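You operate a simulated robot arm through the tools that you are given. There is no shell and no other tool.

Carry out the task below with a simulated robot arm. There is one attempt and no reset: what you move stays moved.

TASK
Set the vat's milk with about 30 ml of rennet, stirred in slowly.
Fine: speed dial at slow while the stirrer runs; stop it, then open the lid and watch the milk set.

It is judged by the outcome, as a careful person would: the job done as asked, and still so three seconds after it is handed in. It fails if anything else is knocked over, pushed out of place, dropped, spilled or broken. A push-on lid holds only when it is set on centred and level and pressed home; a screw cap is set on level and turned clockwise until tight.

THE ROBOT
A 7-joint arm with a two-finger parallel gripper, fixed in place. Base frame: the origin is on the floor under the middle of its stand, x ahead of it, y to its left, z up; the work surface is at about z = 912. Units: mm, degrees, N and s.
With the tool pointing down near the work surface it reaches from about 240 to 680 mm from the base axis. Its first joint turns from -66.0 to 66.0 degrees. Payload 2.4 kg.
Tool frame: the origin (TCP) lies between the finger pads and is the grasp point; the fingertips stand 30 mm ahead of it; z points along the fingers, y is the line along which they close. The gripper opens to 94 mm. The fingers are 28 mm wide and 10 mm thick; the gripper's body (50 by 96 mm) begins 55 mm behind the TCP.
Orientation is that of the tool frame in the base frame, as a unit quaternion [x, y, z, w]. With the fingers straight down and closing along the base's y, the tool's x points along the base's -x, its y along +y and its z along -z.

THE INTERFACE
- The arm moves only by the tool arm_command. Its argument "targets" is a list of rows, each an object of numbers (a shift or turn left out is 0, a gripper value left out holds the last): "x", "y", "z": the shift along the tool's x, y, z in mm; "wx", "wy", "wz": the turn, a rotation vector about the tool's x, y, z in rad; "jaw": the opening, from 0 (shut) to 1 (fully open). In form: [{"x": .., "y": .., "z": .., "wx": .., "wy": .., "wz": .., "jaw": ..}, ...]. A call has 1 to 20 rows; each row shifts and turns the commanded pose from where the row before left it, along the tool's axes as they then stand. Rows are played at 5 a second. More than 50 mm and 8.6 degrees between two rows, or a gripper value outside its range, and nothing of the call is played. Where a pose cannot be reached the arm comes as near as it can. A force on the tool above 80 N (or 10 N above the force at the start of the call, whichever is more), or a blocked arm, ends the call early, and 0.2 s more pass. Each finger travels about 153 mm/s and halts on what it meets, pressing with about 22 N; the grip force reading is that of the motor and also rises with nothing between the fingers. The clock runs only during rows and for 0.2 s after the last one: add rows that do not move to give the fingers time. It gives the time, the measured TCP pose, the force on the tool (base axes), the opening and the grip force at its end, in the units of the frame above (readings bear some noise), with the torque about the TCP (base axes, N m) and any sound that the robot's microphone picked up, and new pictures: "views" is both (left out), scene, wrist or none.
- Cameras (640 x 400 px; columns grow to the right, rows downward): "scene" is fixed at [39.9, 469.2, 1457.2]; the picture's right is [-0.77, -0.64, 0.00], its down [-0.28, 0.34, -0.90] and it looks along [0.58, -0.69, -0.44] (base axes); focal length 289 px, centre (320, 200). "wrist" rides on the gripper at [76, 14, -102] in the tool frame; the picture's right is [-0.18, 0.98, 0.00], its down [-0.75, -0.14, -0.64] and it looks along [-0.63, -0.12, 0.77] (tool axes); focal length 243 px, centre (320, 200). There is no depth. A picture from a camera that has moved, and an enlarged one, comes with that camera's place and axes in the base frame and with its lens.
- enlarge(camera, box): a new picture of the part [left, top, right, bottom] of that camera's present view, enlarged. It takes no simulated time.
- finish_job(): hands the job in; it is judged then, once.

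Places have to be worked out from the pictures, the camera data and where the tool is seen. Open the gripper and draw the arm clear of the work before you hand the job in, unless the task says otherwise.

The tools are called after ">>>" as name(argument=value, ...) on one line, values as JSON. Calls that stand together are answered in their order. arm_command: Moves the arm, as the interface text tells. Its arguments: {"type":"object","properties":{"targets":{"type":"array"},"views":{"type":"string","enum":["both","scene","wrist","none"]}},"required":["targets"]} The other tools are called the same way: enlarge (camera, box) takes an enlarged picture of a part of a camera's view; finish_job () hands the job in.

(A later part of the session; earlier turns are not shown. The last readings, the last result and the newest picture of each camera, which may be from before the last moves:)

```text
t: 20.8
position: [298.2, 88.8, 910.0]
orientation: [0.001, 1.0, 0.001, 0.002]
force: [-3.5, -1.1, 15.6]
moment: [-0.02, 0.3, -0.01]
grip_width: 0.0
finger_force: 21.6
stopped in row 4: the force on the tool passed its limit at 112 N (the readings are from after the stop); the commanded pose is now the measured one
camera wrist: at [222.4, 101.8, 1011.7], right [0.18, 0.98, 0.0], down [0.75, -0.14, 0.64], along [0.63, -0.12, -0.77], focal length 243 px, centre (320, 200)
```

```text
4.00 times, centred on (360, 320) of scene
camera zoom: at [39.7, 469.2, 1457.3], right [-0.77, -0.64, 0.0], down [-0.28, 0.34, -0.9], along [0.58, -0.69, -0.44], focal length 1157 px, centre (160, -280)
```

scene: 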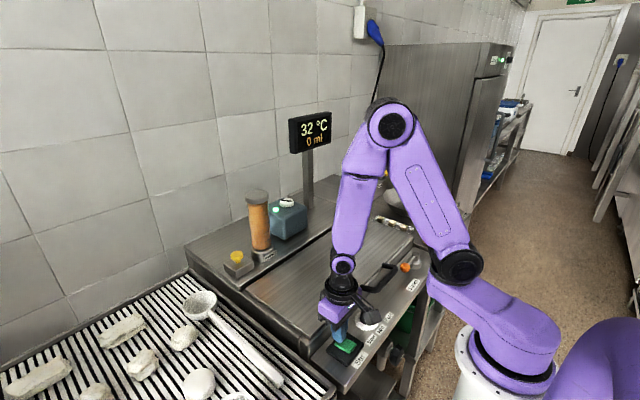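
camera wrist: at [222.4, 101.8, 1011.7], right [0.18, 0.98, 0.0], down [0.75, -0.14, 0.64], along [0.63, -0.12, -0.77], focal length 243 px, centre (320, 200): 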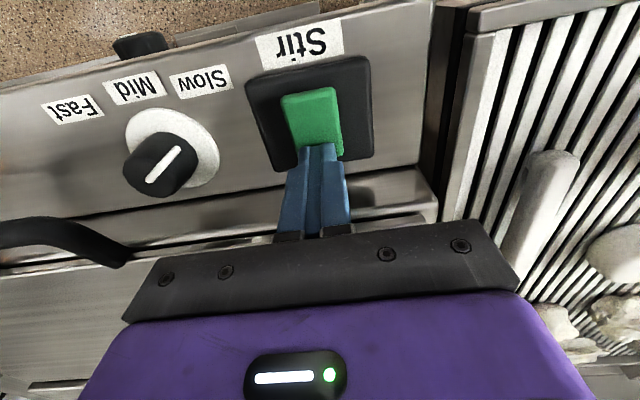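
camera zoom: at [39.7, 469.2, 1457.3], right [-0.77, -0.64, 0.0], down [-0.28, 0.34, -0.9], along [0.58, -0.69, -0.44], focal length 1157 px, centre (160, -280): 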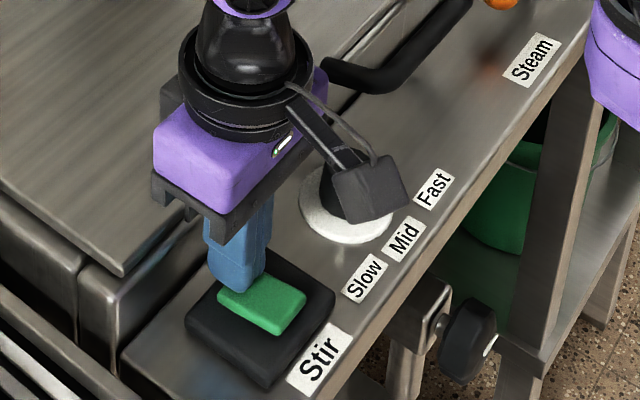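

The blue box's lamp has lit, so the stirrer appears to be running. I'll raise the arm and check the lamp, display and rocker.

>>> arm_command(targets=[{"z": -20}, {"z": -40}, {"z": -40}, {"z": -40}, {}])

>>> enlarge(camera="scene", box=[220, 100, 340, 280])

>>> enlarge(camera="scene", box=[320, 290, 400, 370])

```text
t: 22.0
position: [297.2, 89.6, 1048.6]
orientation: [0.0, 1.0, 0.001, 0.001]
force: [0.7, -0.4, 0.4]
moment: [-0.04, -0.02, -0.03]
grip_width: 0.0
finger_force: 22.3
camera wrist: at [221.5, 102.0, 1150.9], right [0.18, 0.98, 0.0], down [0.75, -0.14, 0.64], along [0.63, -0.12, -0.77], focal length 243 px, centre (320, 200)
```

scene: 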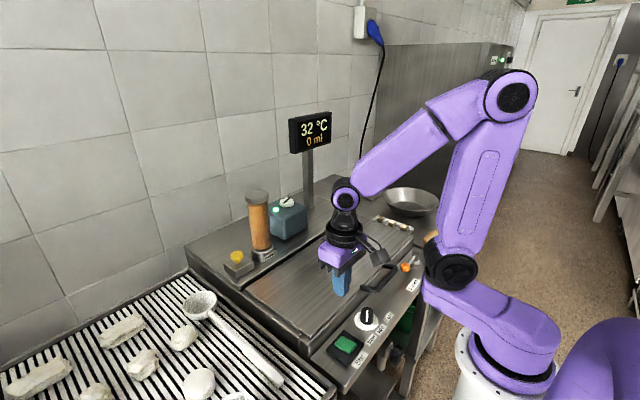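
wrist: 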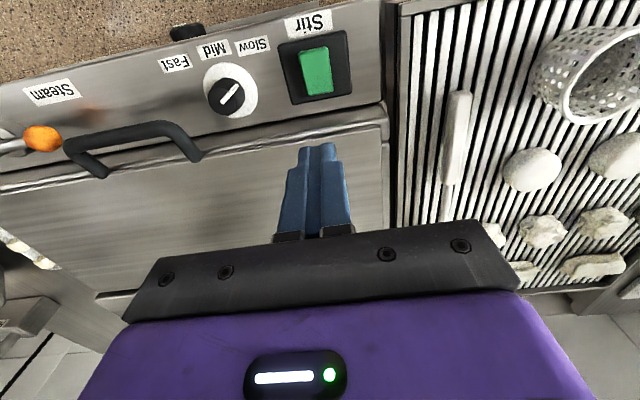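

```text
2.22 times, centred on (280, 190) of scene
camera zoom: at [39.9, 469.2, 1457.2], right [-0.77, -0.64, 0.0], down [-0.28, 0.34, -0.9], along [0.58, -0.69, -0.44], focal length 643 px, centre (409, 222)
```

zoom: 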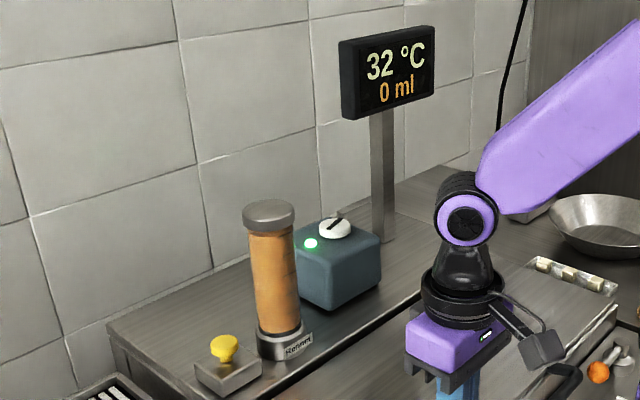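

```text
5.00 times, centred on (360, 330) of scene
camera zoom: at [39.9, 469.2, 1457.2], right [-0.77, -0.64, 0.0], down [-0.28, 0.34, -0.9], along [0.58, -0.69, -0.44], focal length 1446 px, centre (120, -450)
```

zoom: 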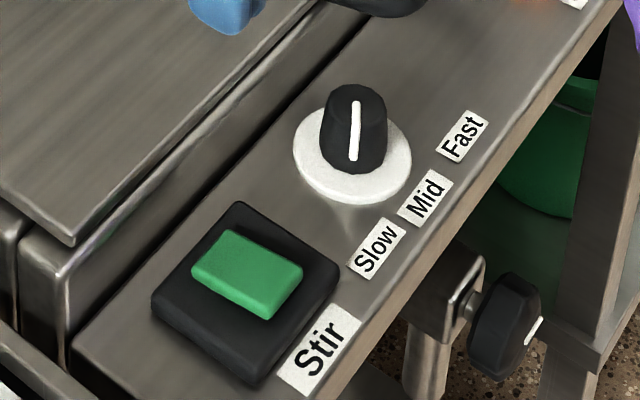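

The stirrer lamp is lit and its slotted shaft disc has turned, so it is running with the dial at Slow. The rennet bottle stands about 88 mm beside the yellow button and its top is at z≈1122. I'll turn the gripper 90° for the narrowest profile there, keeping the camera on the far side, and rise.

>>> arm_command(targets=[{"wz": 0.1428, "z": -4}, {"wz": 0.1428, "z": -4}, {"wz": 0.1428, "z": -4}, {"wz": 0.1428, "z": -4}, {"wz": 0.1428, "z": -4}, {"wz": 0.1428, "z": -4}, {"wz": 0.1428, "z": -4}, {"wz": 0.1428, "z": -4}, {"wz": 0.1428, "z": -4}, {"wz": 0.1428, "z": -4}, {"wz": 0.1428, "z": -2}, {}], views="scene")

```text
t: 24.6
position: [298.3, 90.5, 1091.5]
orientation: [0.708, 0.706, 0.001, 0.001]
force: [0.3, 0.2, 0.0]
moment: [-0.02, 0.03, 0.01]
grip_width: 0.0
finger_force: 22.0
```

scene: 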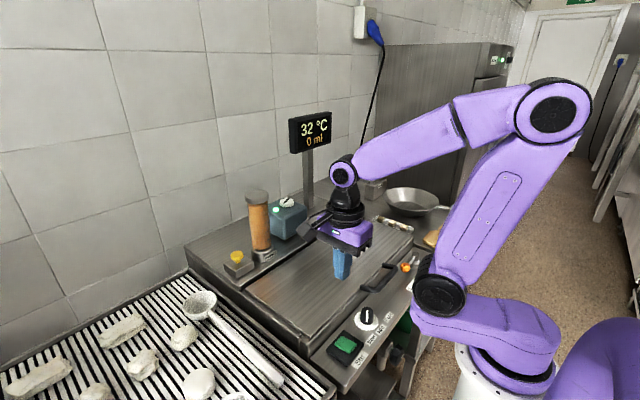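

Rotated. I'll travel over the lid toward the dispenser at this height, stopping short at x≈560 to look.

>>> arm_command(targets=[{"y": 43, "x": 5}, {"y": 43, "x": 5}, {"y": 43, "x": 5}, {"y": 43, "x": 5}, {"y": 43, "x": 5}, {"y": 45, "x": 5}, {}, {}])

>>> enlarge(camera="scene", box=[200, 100, 360, 290])

>>> enlarge(camera="wrist", box=[320, 0, 640, 200])

```text
t: 26.4
position: [557.6, 116.8, 1089.8]
orientation: [0.707, 0.707, 0.002, 0.0]
force: [0.1, -0.2, 0.3]
moment: [-0.02, 0.04, 0.0]
grip_width: 0.0
finger_force: 21.4
camera wrist: at [572.7, 191.0, 1192.3], right [0.98, -0.18, 0.0], down [-0.14, -0.76, 0.64], along [-0.12, -0.63, -0.77], focal length 243 px, centre (320, 200)
```

scene: 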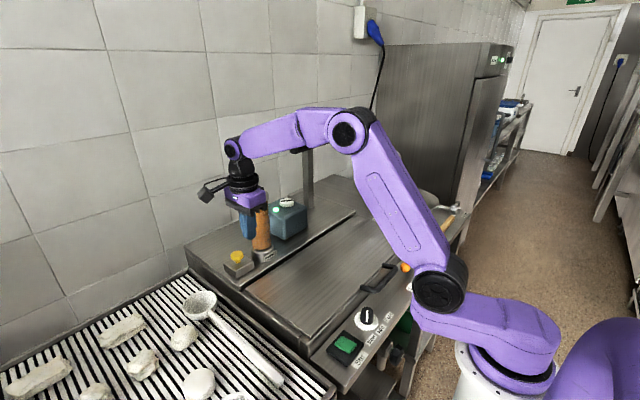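
wrist: 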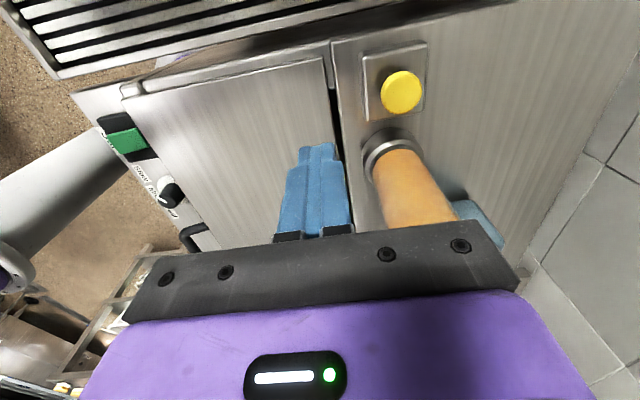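

```text
2.11 times, centred on (280, 195) of scene
camera zoom: at [39.9, 469.2, 1457.2], right [-0.77, -0.64, 0.0], down [-0.28, 0.34, -0.9], along [0.58, -0.69, -0.44], focal length 609 px, centre (404, 210)
```

zoom: 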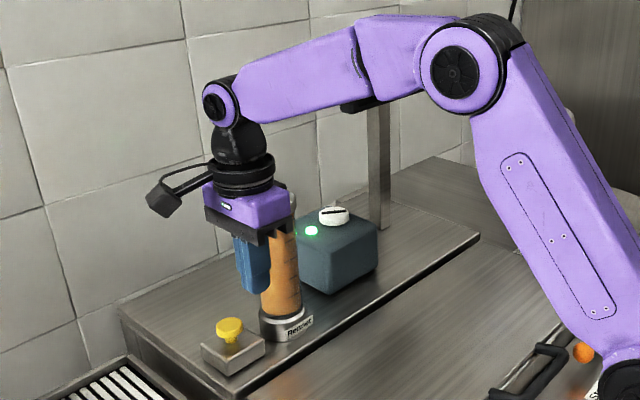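

```text
2.00 times, centred on (480, 100) of wrist
camera zoom: at [572.7, 191.0, 1192.3], right [0.98, -0.18, 0.0], down [-0.14, -0.76, 0.64], along [-0.12, -0.63, -0.77], focal length 485 px, centre (0, 400)
```

zoom: 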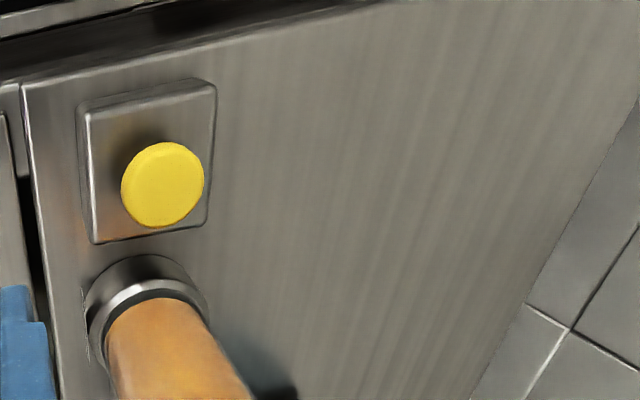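

Two-view triangulation puts the yellow button cap at about (631, 118), top z≈970, 36 mm across. The bottle is at about (634, 28). I'll move over the button at (631, 122), keeping a little extra distance from the bottle.

>>> arm_command(targets=[{"y": 36, "x": 2.5}, {"y": 36, "x": 2}, {}, {}])

>>> enlarge(camera="wrist", box=[220, 40, 420, 200])

>>> enlarge(camera="scene", box=[200, 100, 360, 290])

```text
t: 27.4
position: [629.4, 121.5, 1091.5]
orientation: [0.707, 0.708, 0.002, 0.001]
force: [0.0, 0.5, -0.2]
moment: [0.0, 0.02, -0.01]
grip_width: 0.0
finger_force: 22.6
camera wrist: at [643.9, 196.2, 1193.7], right [0.98, -0.18, 0.0], down [-0.14, -0.76, 0.64], along [-0.12, -0.63, -0.77], focal length 243 px, centre (320, 200)
```

scene: 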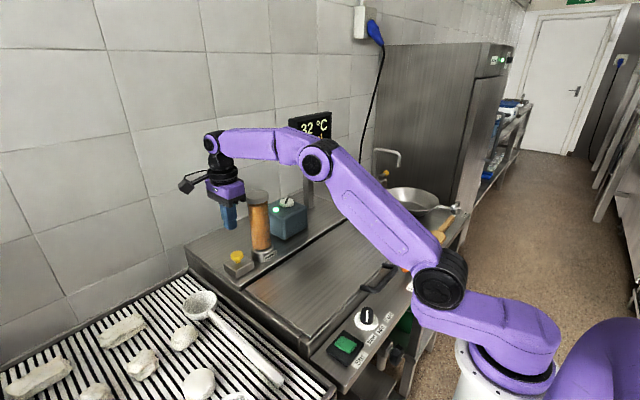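
wrist: 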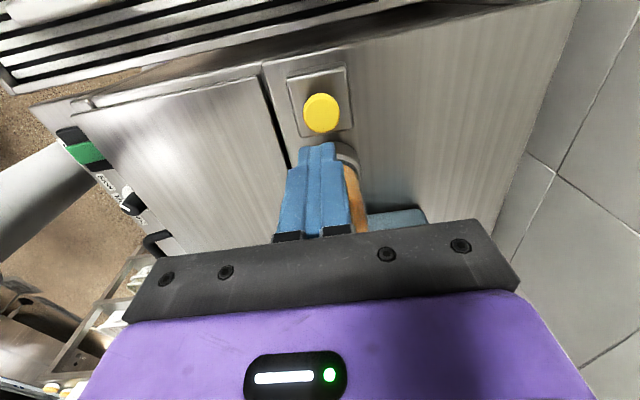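

```text
2.50 times, centred on (320, 120) of wrist
camera zoom: at [643.9, 196.2, 1193.7], right [0.98, -0.18, 0.0], down [-0.14, -0.76, 0.64], along [-0.12, -0.63, -0.77], focal length 606 px, centre (320, 400)
```

zoom: 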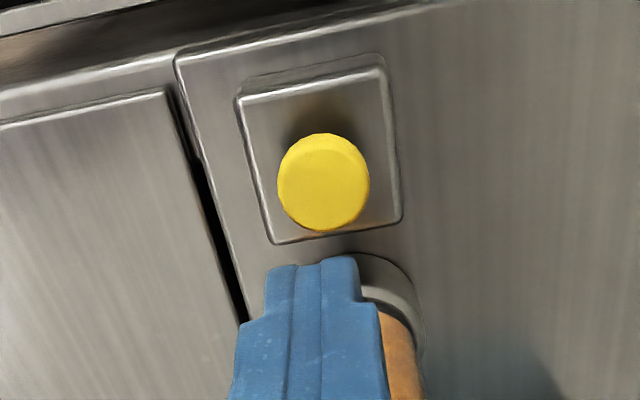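

```text
2.11 times, centred on (280, 195) of scene
camera zoom: at [39.9, 469.2, 1457.2], right [-0.77, -0.64, 0.0], down [-0.28, 0.34, -0.9], along [0.58, -0.69, -0.44], focal length 609 px, centre (404, 210)
```

zoom: 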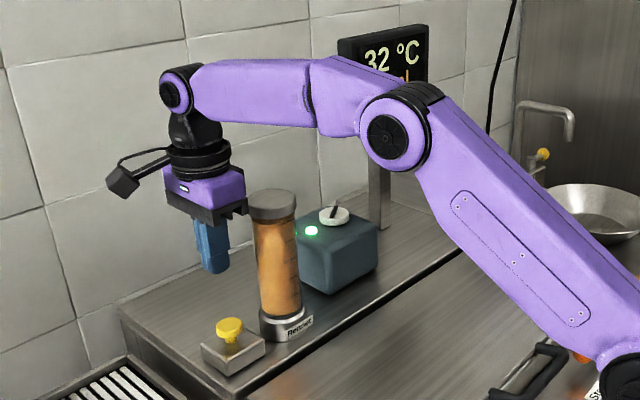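

Aligned with the button as predicted, and as the arm lowers the display should become visible above the forearm. I'll descend to about 11 mm above the button.

>>> arm_command(targets=[{"z": 20}, {"z": 20}, {"z": 20}, {"z": 20}, {}, {}])

>>> enlarge(camera="scene", box=[200, 100, 360, 290])

>>> enlarge(camera="wrist", box=[220, 60, 420, 220])

```text
t: 28.8
position: [630.2, 124.1, 1010.8]
orientation: [0.707, 0.707, 0.002, 0.001]
force: [0.5, 0.0, 1.0]
moment: [-0.04, -0.03, -0.02]
grip_width: 0.0
finger_force: 21.6
camera wrist: at [644.6, 197.9, 1114.3], right [0.98, -0.18, 0.0], down [-0.14, -0.76, 0.64], along [-0.12, -0.63, -0.77], focal length 243 px, centre (320, 200)
```

scene: 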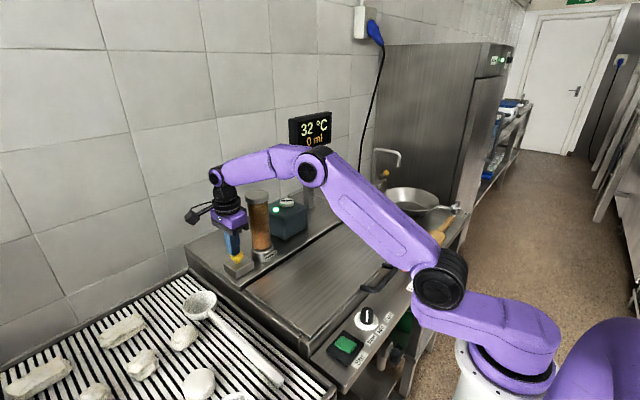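
wrist: 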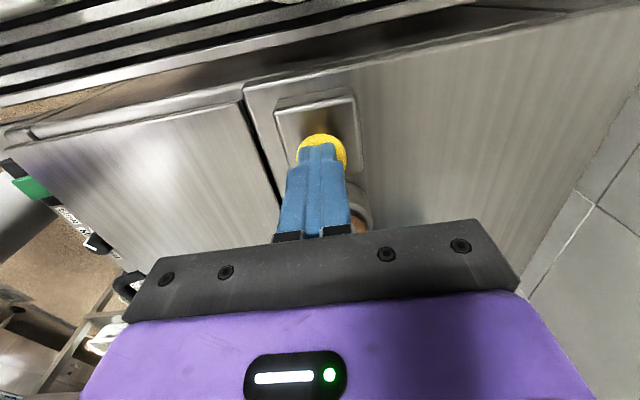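

```text
2.11 times, centred on (280, 195) of scene
camera zoom: at [39.9, 469.2, 1457.2], right [-0.77, -0.64, 0.0], down [-0.28, 0.34, -0.9], along [0.58, -0.69, -0.44], focal length 609 px, centre (404, 210)
```

zoom: 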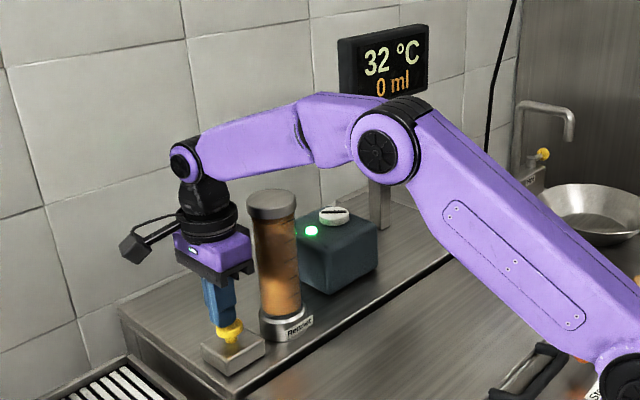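

```text
2.50 times, centred on (320, 140) of wrist
camera zoom: at [644.6, 197.9, 1114.3], right [0.98, -0.18, 0.0], down [-0.14, -0.76, 0.64], along [-0.12, -0.63, -0.77], focal length 606 px, centre (320, 350)
```

zoom: 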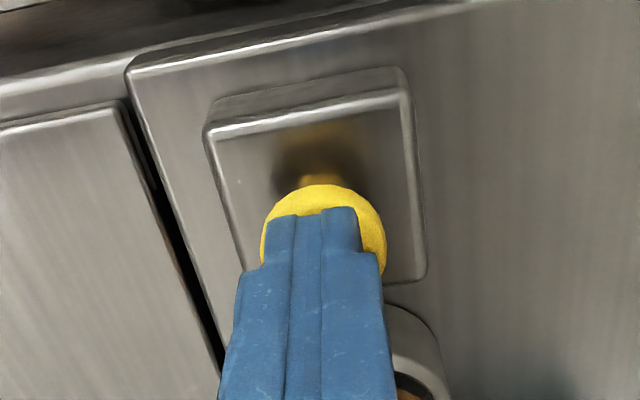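

The display is readable at 0 ml and the tips are just above the button. I'll approach to near contact in small steps, checking force and the display.

>>> arm_command(targets=[{"z": 5}, {"z": 4}, {}], views="none")

>>> enlarge(camera="scene", box=[200, 100, 360, 290])

```text
t: 29.6
position: [631.4, 123.5, 1003.2]
orientation: [0.707, 0.708, 0.003, 0.0]
force: [-0.1, 0.6, 3.0]
moment: [0.0, 0.02, -0.04]
grip_width: 0.1
finger_force: 22.0
```

```text
2.11 times, centred on (280, 195) of scene
camera zoom: at [39.8, 469.2, 1457.2], right [-0.77, -0.64, 0.0], down [-0.28, 0.34, -0.9], along [0.58, -0.69, -0.44], focal length 609 px, centre (404, 210)
```

zoom: 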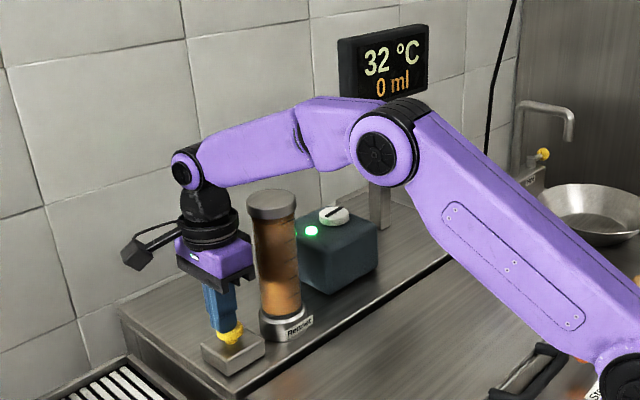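

There is light contact (3 N) and the display still reads 0 ml. I'll try a short 4 mm press and release, then read the display.

>>> arm_command(targets=[{"z": 4}, {"z": -4}], views="none")

>>> enlarge(camera="scene", box=[200, 100, 360, 290])

```text
t: 30.2
position: [629.3, 123.1, 1003.1]
orientation: [0.707, 0.707, 0.002, 0.001]
force: [0.5, 0.8, 2.4]
moment: [0.01, -0.01, 0.01]
grip_width: 0.1
finger_force: 21.7
```

```text
2.11 times, centred on (280, 195) of scene
camera zoom: at [39.9, 469.3, 1457.2], right [-0.77, -0.64, 0.0], down [-0.28, 0.34, -0.9], along [0.58, -0.69, -0.44], focal length 609 px, centre (404, 210)
```

zoom: 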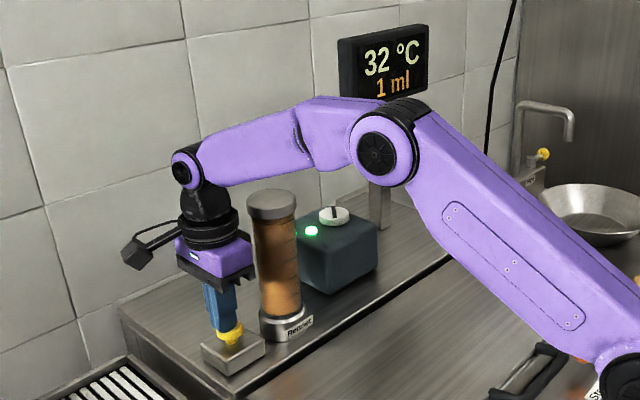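

It dosed 1 ml, so it pours while the button is held. I'll hold a little longer (about 0.6 s) to measure the rate.

>>> arm_command(targets=[{"z": 4}, {}, {}, {"z": -4}], views="none")

>>> enlarge(camera="scene", box=[200, 100, 360, 290])

```text
t: 31.2
position: [629.8, 123.2, 1001.9]
orientation: [0.707, 0.707, 0.002, 0.001]
force: [0.5, -0.8, 2.7]
moment: [-0.05, 0.02, -0.03]
grip_width: 0.1
finger_force: 21.8
```

```text
2.11 times, centred on (280, 195) of scene
camera zoom: at [39.9, 469.2, 1457.3], right [-0.77, -0.64, 0.0], down [-0.28, 0.34, -0.9], along [0.58, -0.69, -0.44], focal length 609 px, centre (404, 210)
```

zoom: 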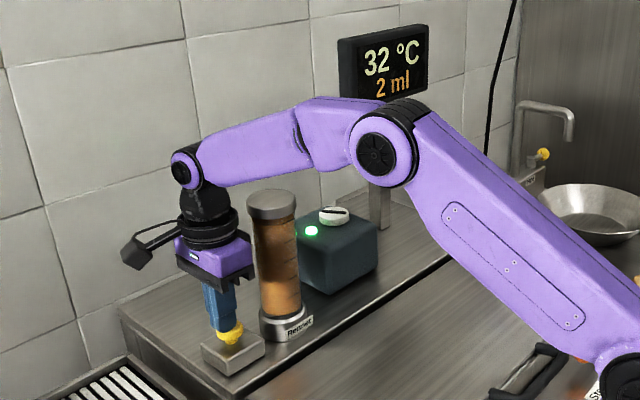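

2 ml now. I'll hold for about 2 s to get a clean rate.

>>> arm_command(targets=[{"z": 4}, {}, {}, {}, {}, {}, {}, {}, {}, {}, {"z": -4}], views="none")

>>> enlarge(camera="scene", box=[200, 100, 360, 290])

```text
t: 33.6
position: [630.4, 123.3, 1004.0]
orientation: [0.707, 0.707, 0.002, 0.001]
force: [0.1, -1.6, 2.3]
moment: [-0.04, -0.01, 0.02]
grip_width: 0.0
finger_force: 22.1
```

```text
2.11 times, centred on (280, 195) of scene
camera zoom: at [39.9, 469.2, 1457.3], right [-0.77, -0.64, 0.0], down [-0.28, 0.34, -0.9], along [0.58, -0.69, -0.44], focal length 609 px, centre (404, 210)
```

zoom: 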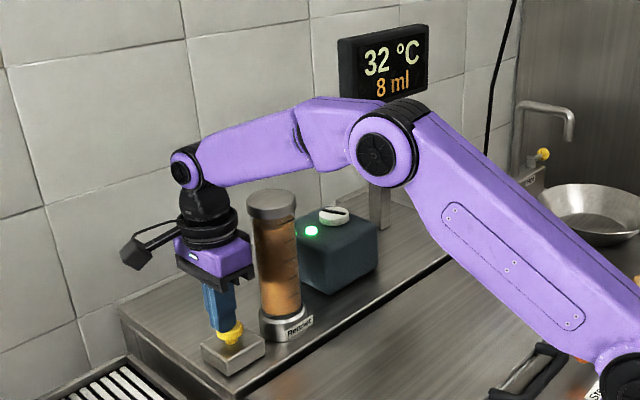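

The rate is about 3 ml/s and it now reads 8 ml. I'll hold for about 3.6 s, which should bring it to around 19 ml.

>>> arm_command(targets=[{"z": 4}, {}, {}, {}, {}, {}, {}, {}, {}, {}, {}, {}, {}, {}, {}, {}, {}, {}, {"z": -4}], views="none")

>>> enlarge(camera="scene", box=[200, 100, 360, 290])

```text
t: 37.6
position: [631.9, 123.6, 1002.2]
orientation: [0.706, 0.708, 0.002, 0.0]
force: [0.7, 1.9, 3.5]
moment: [0.02, -0.01, 0.01]
grip_width: 0.0
finger_force: 21.8
```

```text
2.11 times, centred on (280, 195) of scene
camera zoom: at [39.9, 469.3, 1457.2], right [-0.77, -0.64, 0.0], down [-0.28, 0.34, -0.9], along [0.58, -0.69, -0.44], focal length 609 px, centre (404, 210)
```

zoom: 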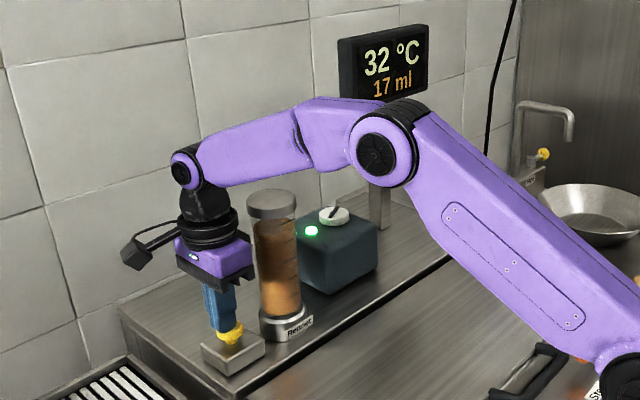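

17 ml now, so the rate is about 2.5 ml/s. I'll hold about 3.2 s more to reach about 25 ml.

>>> arm_command(targets=[{"z": 4}, {}, {}, {}, {}, {}, {}, {}, {}, {}, {}, {}, {}, {}, {}, {}, {"z": -4}], views="none")

>>> enlarge(camera="scene", box=[200, 100, 360, 290])

```text
t: 41.2
position: [629.8, 123.5, 1002.1]
orientation: [0.707, 0.707, 0.001, 0.0]
force: [-0.5, -1.2, 3.3]
moment: [-0.04, 0.0, -0.01]
grip_width: 0.0
finger_force: 21.7
```

```text
2.11 times, centred on (280, 195) of scene
camera zoom: at [39.8, 469.2, 1457.3], right [-0.77, -0.64, 0.0], down [-0.28, 0.34, -0.9], along [0.58, -0.69, -0.44], focal length 609 px, centre (404, 210)
```

zoom: 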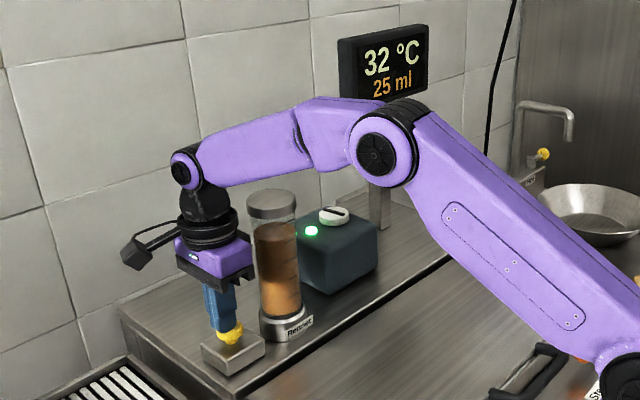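

25 ml, just as predicted. A 2 s hold should finish at 30 ml.

>>> arm_command(targets=[{"z": 4}, {}, {}, {}, {}, {}, {}, {}, {}, {}, {"z": -6}], views="none")

>>> enlarge(camera="scene", box=[200, 100, 360, 290])

```text
t: 43.6
position: [629.2, 123.3, 1005.0]
orientation: [0.707, 0.708, 0.002, -0.001]
force: [0.0, -0.8, 1.7]
moment: [-0.03, 0.0, -0.01]
grip_width: 0.1
finger_force: 22.0
```

```text
2.11 times, centred on (280, 195) of scene
camera zoom: at [39.9, 469.2, 1457.3], right [-0.77, -0.64, 0.0], down [-0.28, 0.34, -0.9], along [0.58, -0.69, -0.44], focal length 609 px, centre (404, 210)
```

zoom: 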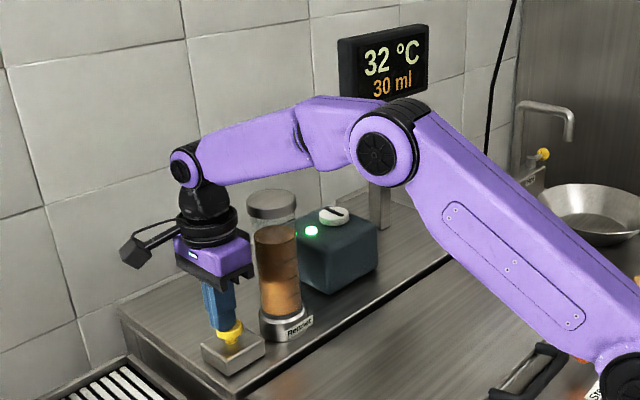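

Display reads 30 ml. I'll rise straight up off the button and check the reading is steady, while the stirrer keeps mixing.

>>> arm_command(targets=[{"z": -15}, {"z": -35}, {"z": -35}, {"y": -45, "x": -3}, {"y": -45, "x": -3}, {"y": -45, "x": -3}, {"y": -45, "x": -3}, {"y": -45, "x": -3}, {"y": -45, "x": -3}, {"y": -45, "x": -3}, {}, {}])

>>> enlarge(camera="scene", box=[200, 100, 360, 290])

```text
t: 46.2
position: [313.5, 103.9, 1089.2]
orientation: [0.707, 0.707, 0.002, 0.0]
force: [0.4, 0.4, 0.3]
moment: [-0.03, 0.01, -0.02]
grip_width: 0.0
finger_force: 21.6
camera wrist: at [328.3, 178.1, 1191.7], right [0.98, -0.18, 0.0], down [-0.14, -0.76, 0.64], along [-0.12, -0.63, -0.77], focal length 243 px, centre (320, 200)
```

scene: 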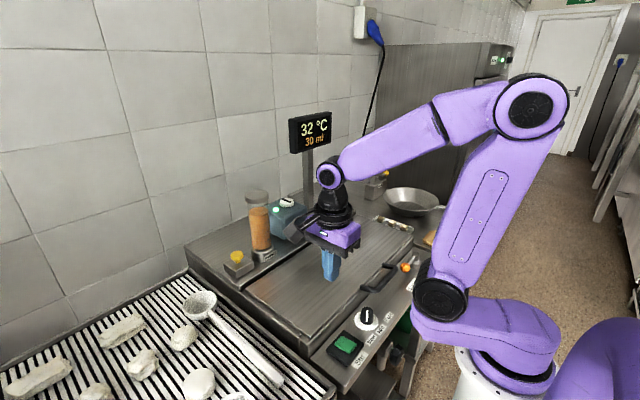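
wrist: 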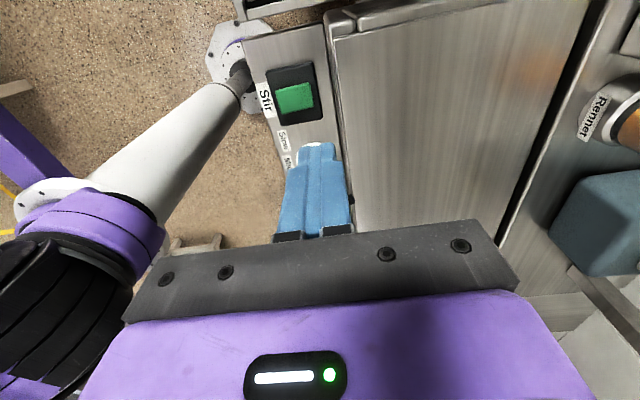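

```text
2.11 times, centred on (280, 195) of scene
camera zoom: at [39.9, 469.2, 1457.2], right [-0.77, -0.64, 0.0], down [-0.28, 0.34, -0.9], along [0.58, -0.69, -0.44], focal length 609 px, centre (404, 210)
```

zoom: 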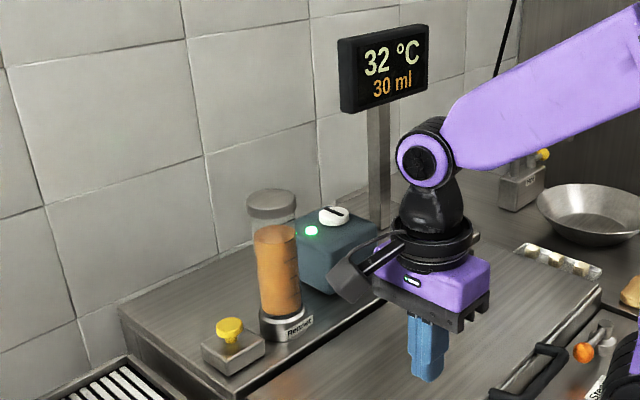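

Display holds at 30 ml and the lamp is still lit. Next I'll stop the stirrer by moving over the front end of the rocker, at about (258, 89.5).

>>> arm_command(targets=[{"y": -28, "x": -7, "z": 20}, {"y": -28, "x": -7, "z": 36}, {"z": 36}, {"z": 36}, {"z": 36}, {}, {}])

>>> enlarge(camera="wrist", box=[220, 60, 420, 220])

>>> enlarge(camera="scene", box=[310, 270, 410, 370])

```text
t: 47.8
position: [268.3, 86.1, 927.8]
orientation: [0.708, 0.707, 0.001, 0.0]
force: [-0.5, -0.2, 0.2]
moment: [-0.01, 0.0, -0.03]
grip_width: 0.0
finger_force: 22.2
out of reach, approached as far as the arm can: row 4
camera wrist: at [284.1, 160.1, 1029.8], right [0.98, -0.18, 0.0], down [-0.14, -0.76, 0.64], along [-0.12, -0.63, -0.77], focal length 243 px, centre (320, 200)
```

scene: 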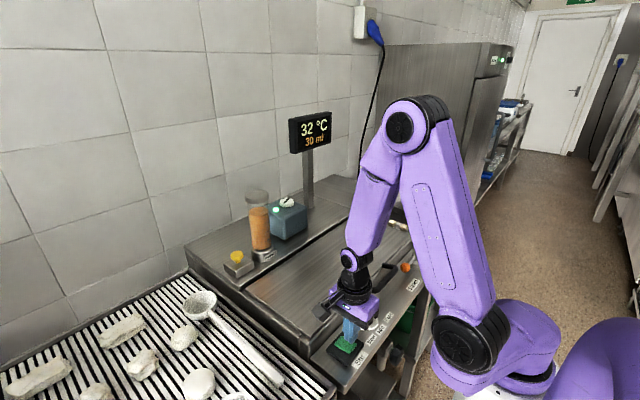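
wrist: 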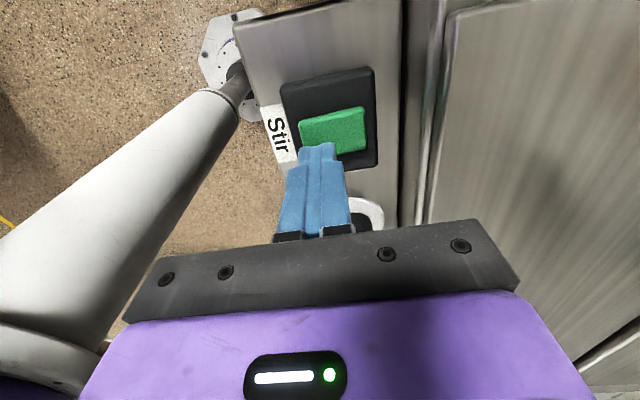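

```text
2.50 times, centred on (320, 140) of wrist
camera zoom: at [284.1, 160.1, 1029.8], right [0.98, -0.18, 0.0], down [-0.14, -0.76, 0.64], along [-0.12, -0.63, -0.77], focal length 606 px, centre (320, 350)
```

zoom: 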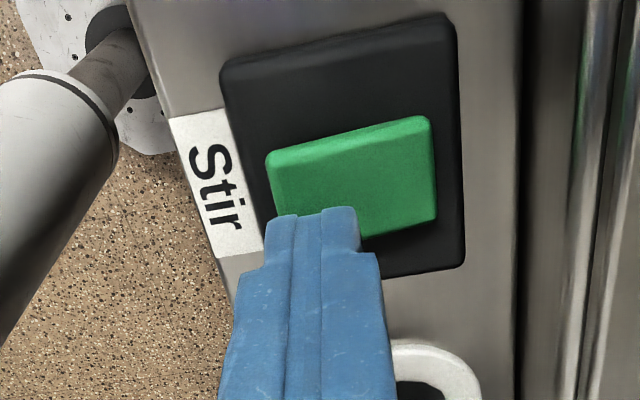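

```text
4.00 times, centred on (360, 320) of scene
camera zoom: at [39.9, 469.2, 1457.2], right [-0.77, -0.64, 0.0], down [-0.28, 0.34, -0.9], along [0.58, -0.69, -0.44], focal length 1157 px, centre (160, -280)
```

zoom: 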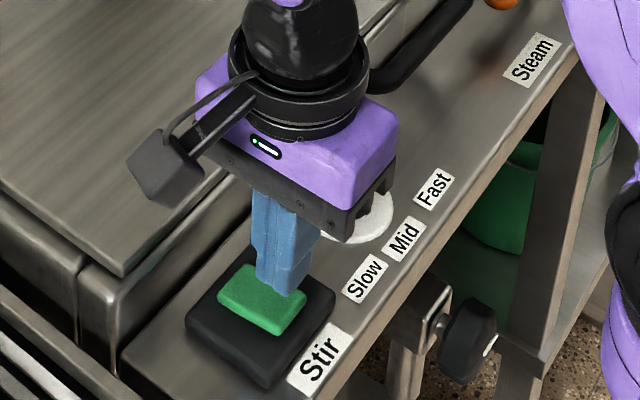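

The arm is at its inner reach limit here, about 10 mm short of the target. I'll raise a bit and tilt the tool about 17° so the fingertips point back toward the robot, which brings the contact edge over the rocker's front end.

>>> arm_command(targets=[{"z": -15}, {"wx": 0.1}, {"wx": 0.1}, {"wx": 0.1}, {}, {}])

>>> enlarge(camera="wrist", box=[220, 60, 420, 220])

>>> enlarge(camera="scene", box=[310, 270, 410, 370])

```text
t: 49.2
position: [267.9, 87.4, 940.8]
orientation: [0.699, 0.699, -0.104, -0.105]
force: [-0.7, -0.1, 0.3]
moment: [0.0, -0.05, 0.0]
grip_width: 0.2
finger_force: 21.9
camera wrist: at [312.1, 161.8, 1035.3], right [0.94, -0.18, -0.29], down [0.05, -0.76, 0.65], along [-0.34, -0.63, -0.7], focal length 243 px, centre (320, 200)
```

scene: 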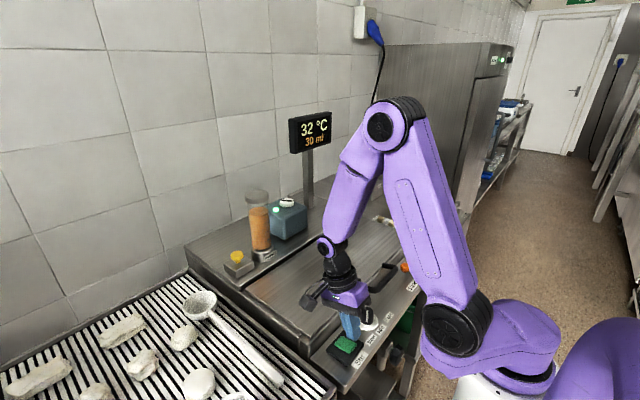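
wrist: 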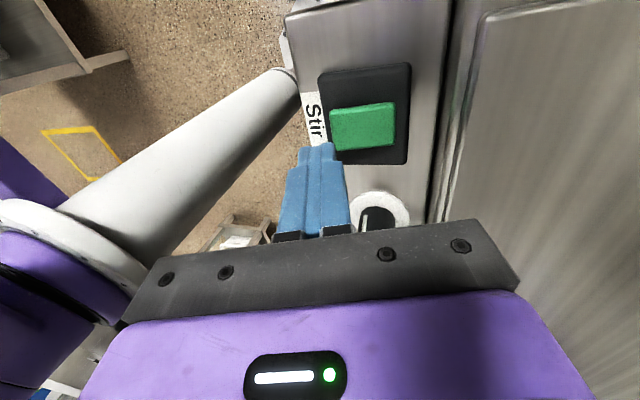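

```text
2.50 times, centred on (320, 140) of wrist
camera zoom: at [312.1, 161.8, 1035.3], right [0.94, -0.18, -0.29], down [0.05, -0.76, 0.65], along [-0.34, -0.63, -0.7], focal length 606 px, centre (320, 350)
```

zoom: 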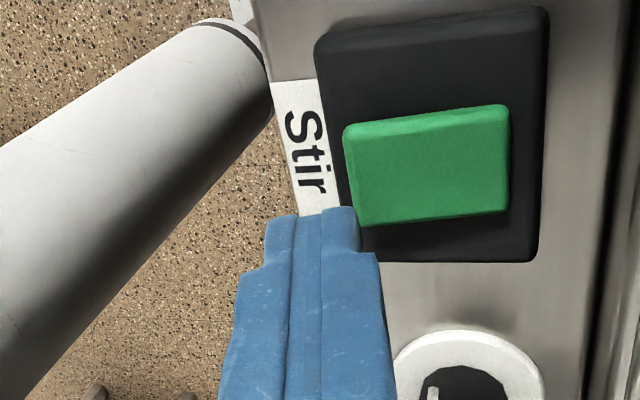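

```text
4.00 times, centred on (360, 320) of scene
camera zoom: at [39.9, 469.2, 1457.2], right [-0.77, -0.64, 0.0], down [-0.28, 0.34, -0.9], along [0.58, -0.69, -0.44], focal length 1157 px, centre (160, -280)
```

zoom: 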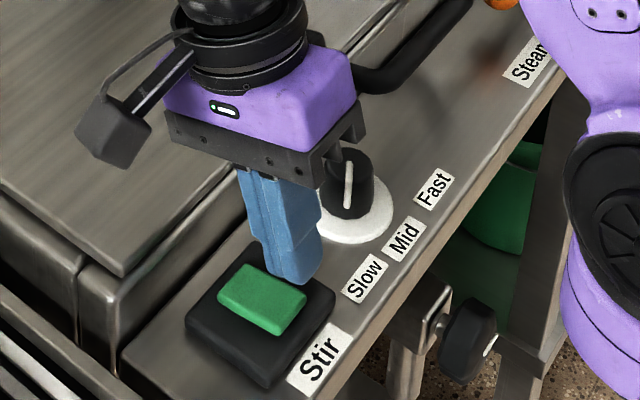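

Now the contact edge is over the front half of the rocker. I'll descend close to it, then press in small steps.

>>> arm_command(targets=[{"x": 2, "y": 1.8, "z": 11}, {"y": 1.8, "z": 11}, {}, {}])

>>> enlarge(camera="scene", box=[310, 270, 410, 370])

>>> enlarge(camera="wrist", box=[220, 60, 420, 220])

```text
t: 50.2
position: [264.7, 90.9, 919.5]
orientation: [0.699, 0.699, -0.104, -0.105]
force: [-0.5, 0.5, -0.8]
moment: [-0.01, -0.01, 0.02]
grip_width: 0.1
finger_force: 22.5
camera wrist: at [309.7, 164.3, 1013.1], right [0.94, -0.18, -0.29], down [0.05, -0.76, 0.65], along [-0.34, -0.63, -0.7], focal length 243 px, centre (320, 200)
```

scene: 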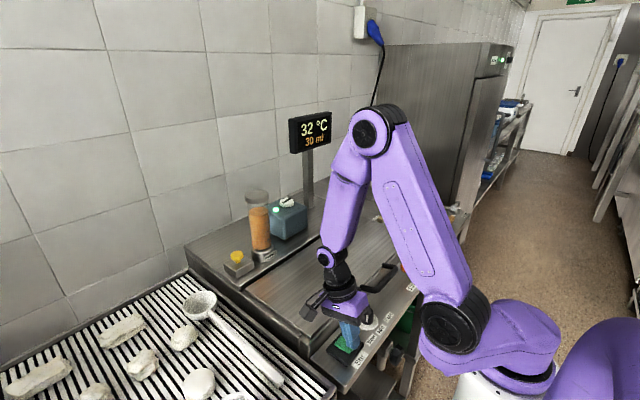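
wrist: 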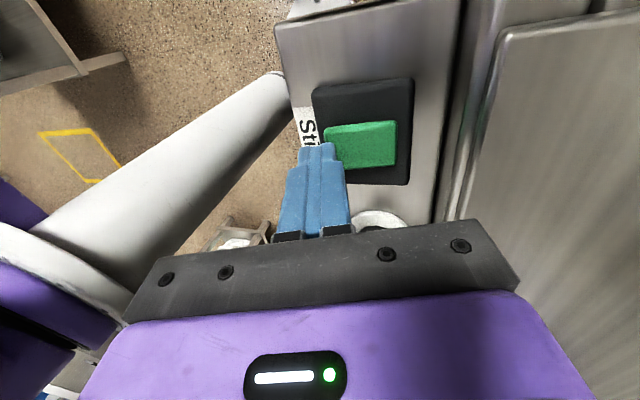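

```text
4.00 times, centred on (360, 320) of scene
camera zoom: at [39.9, 469.2, 1457.2], right [-0.77, -0.64, 0.0], down [-0.28, 0.34, -0.9], along [0.58, -0.69, -0.44], focal length 1157 px, centre (160, -280)
```

zoom: 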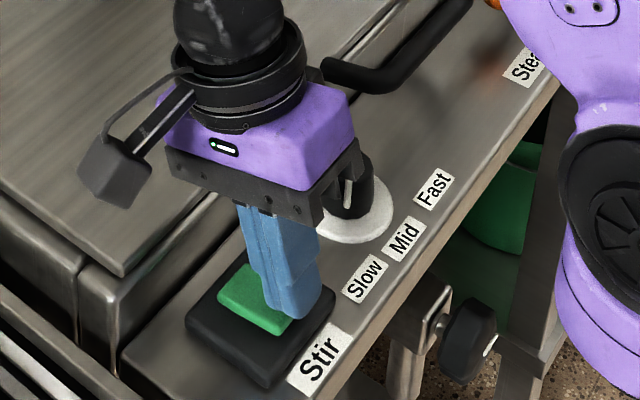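

```text
2.50 times, centred on (320, 140) of wrist
camera zoom: at [309.7, 164.3, 1013.1], right [0.94, -0.18, -0.29], down [0.05, -0.76, 0.65], along [-0.34, -0.63, -0.7], focal length 606 px, centre (320, 350)
```

zoom: 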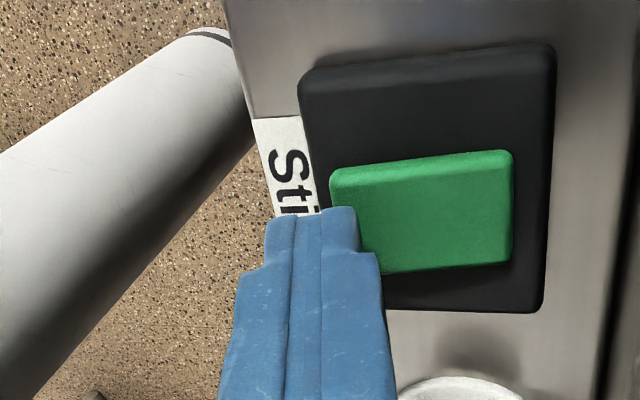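

The tip's contact edge is about 11 mm above the rocker's front end. I'll press vertically in small increments.

>>> arm_command(targets=[{"y": 3.4, "z": 4.2}, {"y": 1.2, "z": 3.8}, {"y": 0.6, "z": 1.9}, {"y": 0.6, "z": 1.9}, {"y": 0.6, "z": 1.9}, {"y": 0.6, "z": 1.9}, {"y": 0.6, "z": 1.9}])

>>> enlarge(camera="scene", box=[310, 270, 410, 370])

>>> enlarge(camera="scene", box=[200, 100, 360, 290])

```text
t: 51.2
position: [266.5, 90.3, 909.7]
orientation: [0.699, 0.7, -0.104, -0.105]
force: [-0.9, -1.0, 26.5]
moment: [-0.12, 0.04, -0.01]
grip_width: 0.0
finger_force: 22.4
stopped in row 5: the force on the tool passed its limit at 97 N (the readings are from after the stop); the commanded pose is now the measured one
camera wrist: at [311.3, 164.0, 1003.1], right [0.94, -0.18, -0.29], down [0.05, -0.76, 0.65], along [-0.34, -0.63, -0.7], focal length 243 px, centre (320, 200)
```

scene: 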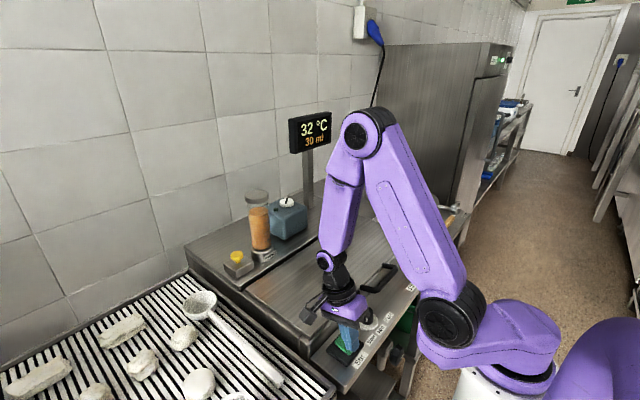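
wrist: 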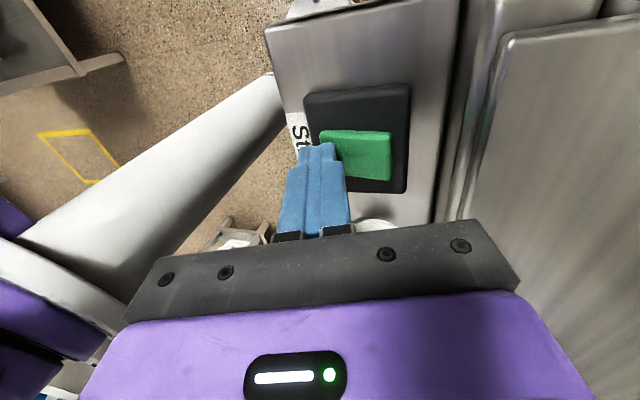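

```text
4.00 times, centred on (360, 320) of scene
camera zoom: at [39.6, 469.1, 1457.3], right [-0.77, -0.64, 0.0], down [-0.28, 0.34, -0.9], along [0.58, -0.69, -0.44], focal length 1157 px, centre (160, -280)
```

zoom: 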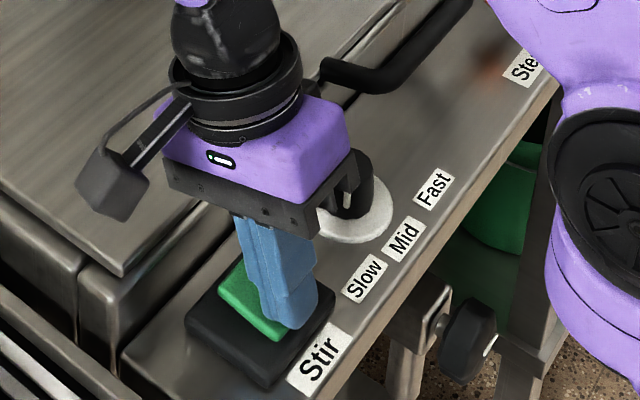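

```text
2.11 times, centred on (280, 195) of scene
camera zoom: at [39.6, 469.1, 1457.3], right [-0.77, -0.64, 0.0], down [-0.28, 0.34, -0.9], along [0.58, -0.69, -0.44], focal length 609 px, centre (404, 210)
```

zoom: 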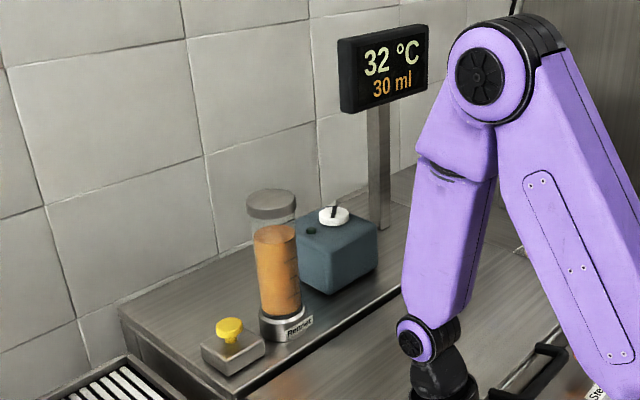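

The lamp is off, so the stirrer is stopped, and the display still reads 30 ml. I'll retract upward and level the tool again, then study the lid handle.

>>> arm_command(targets=[{"y": -4.4, "z": -14.3}, {"y": -8.9, "z": -28.6}, {"y": -8.9, "z": -28.6}, {"y": -8.9, "z": -28.6}, {"wx": -0.1}, {"wx": -0.1}, {"wx": -0.1}, {}, {}])

>>> enlarge(camera="scene", box=[200, 100, 360, 290])

>>> enlarge(camera="scene", box=[320, 240, 440, 370])

```text
t: 53.2
position: [267.5, 90.2, 1012.6]
orientation: [0.707, 0.707, 0.003, 0.002]
force: [-0.6, 0.3, -0.7]
moment: [0.02, -0.01, -0.03]
grip_width: 0.0
finger_force: 21.6
camera wrist: at [281.2, 163.3, 1116.3], right [0.98, -0.18, 0.0], down [-0.14, -0.76, 0.64], along [-0.11, -0.63, -0.77], focal length 243 px, centre (320, 200)
```

scene: 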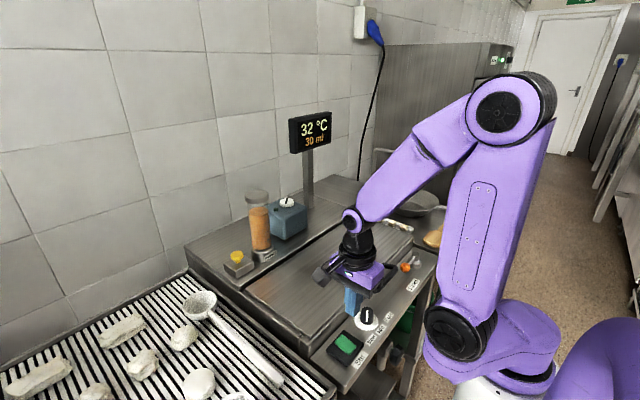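
wrist: 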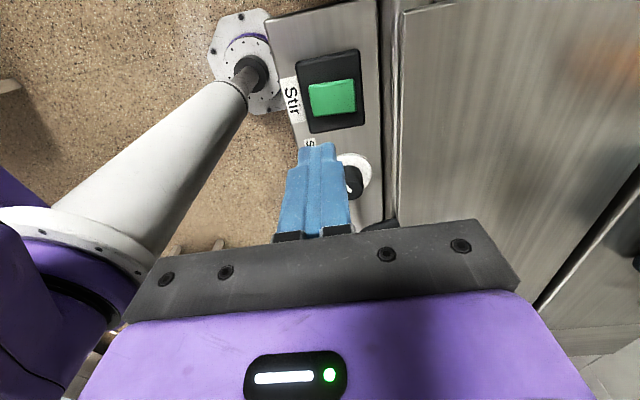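

```text
2.11 times, centred on (280, 195) of scene
camera zoom: at [39.9, 469.2, 1457.2], right [-0.77, -0.64, 0.0], down [-0.28, 0.34, -0.9], along [0.58, -0.69, -0.44], focal length 609 px, centre (404, 210)
```

zoom: 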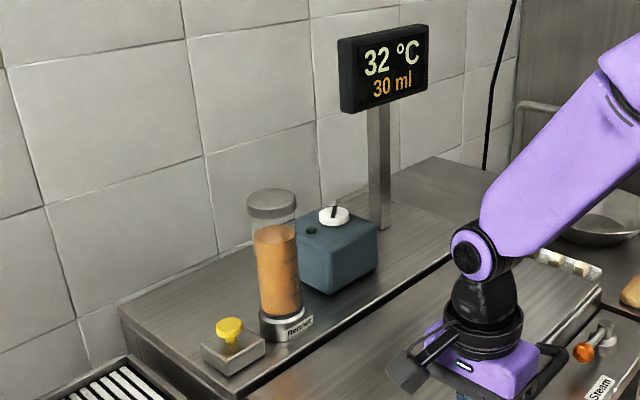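

```text
3.08 times, centred on (380, 305) of scene
camera zoom: at [39.9, 469.2, 1457.2], right [-0.77, -0.64, 0.0], down [-0.28, 0.34, -0.9], along [0.58, -0.69, -0.44], focal length 890 px, centre (135, -123)
```

zoom: 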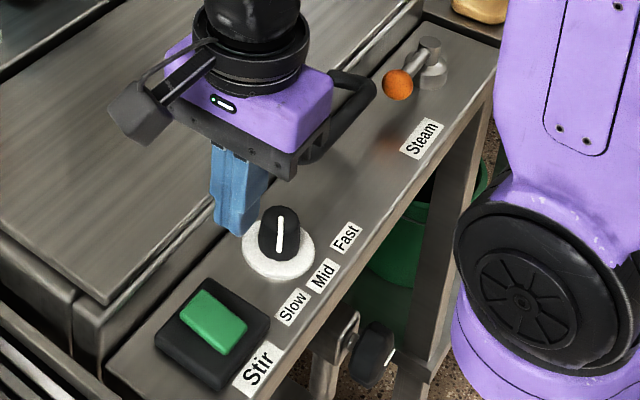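

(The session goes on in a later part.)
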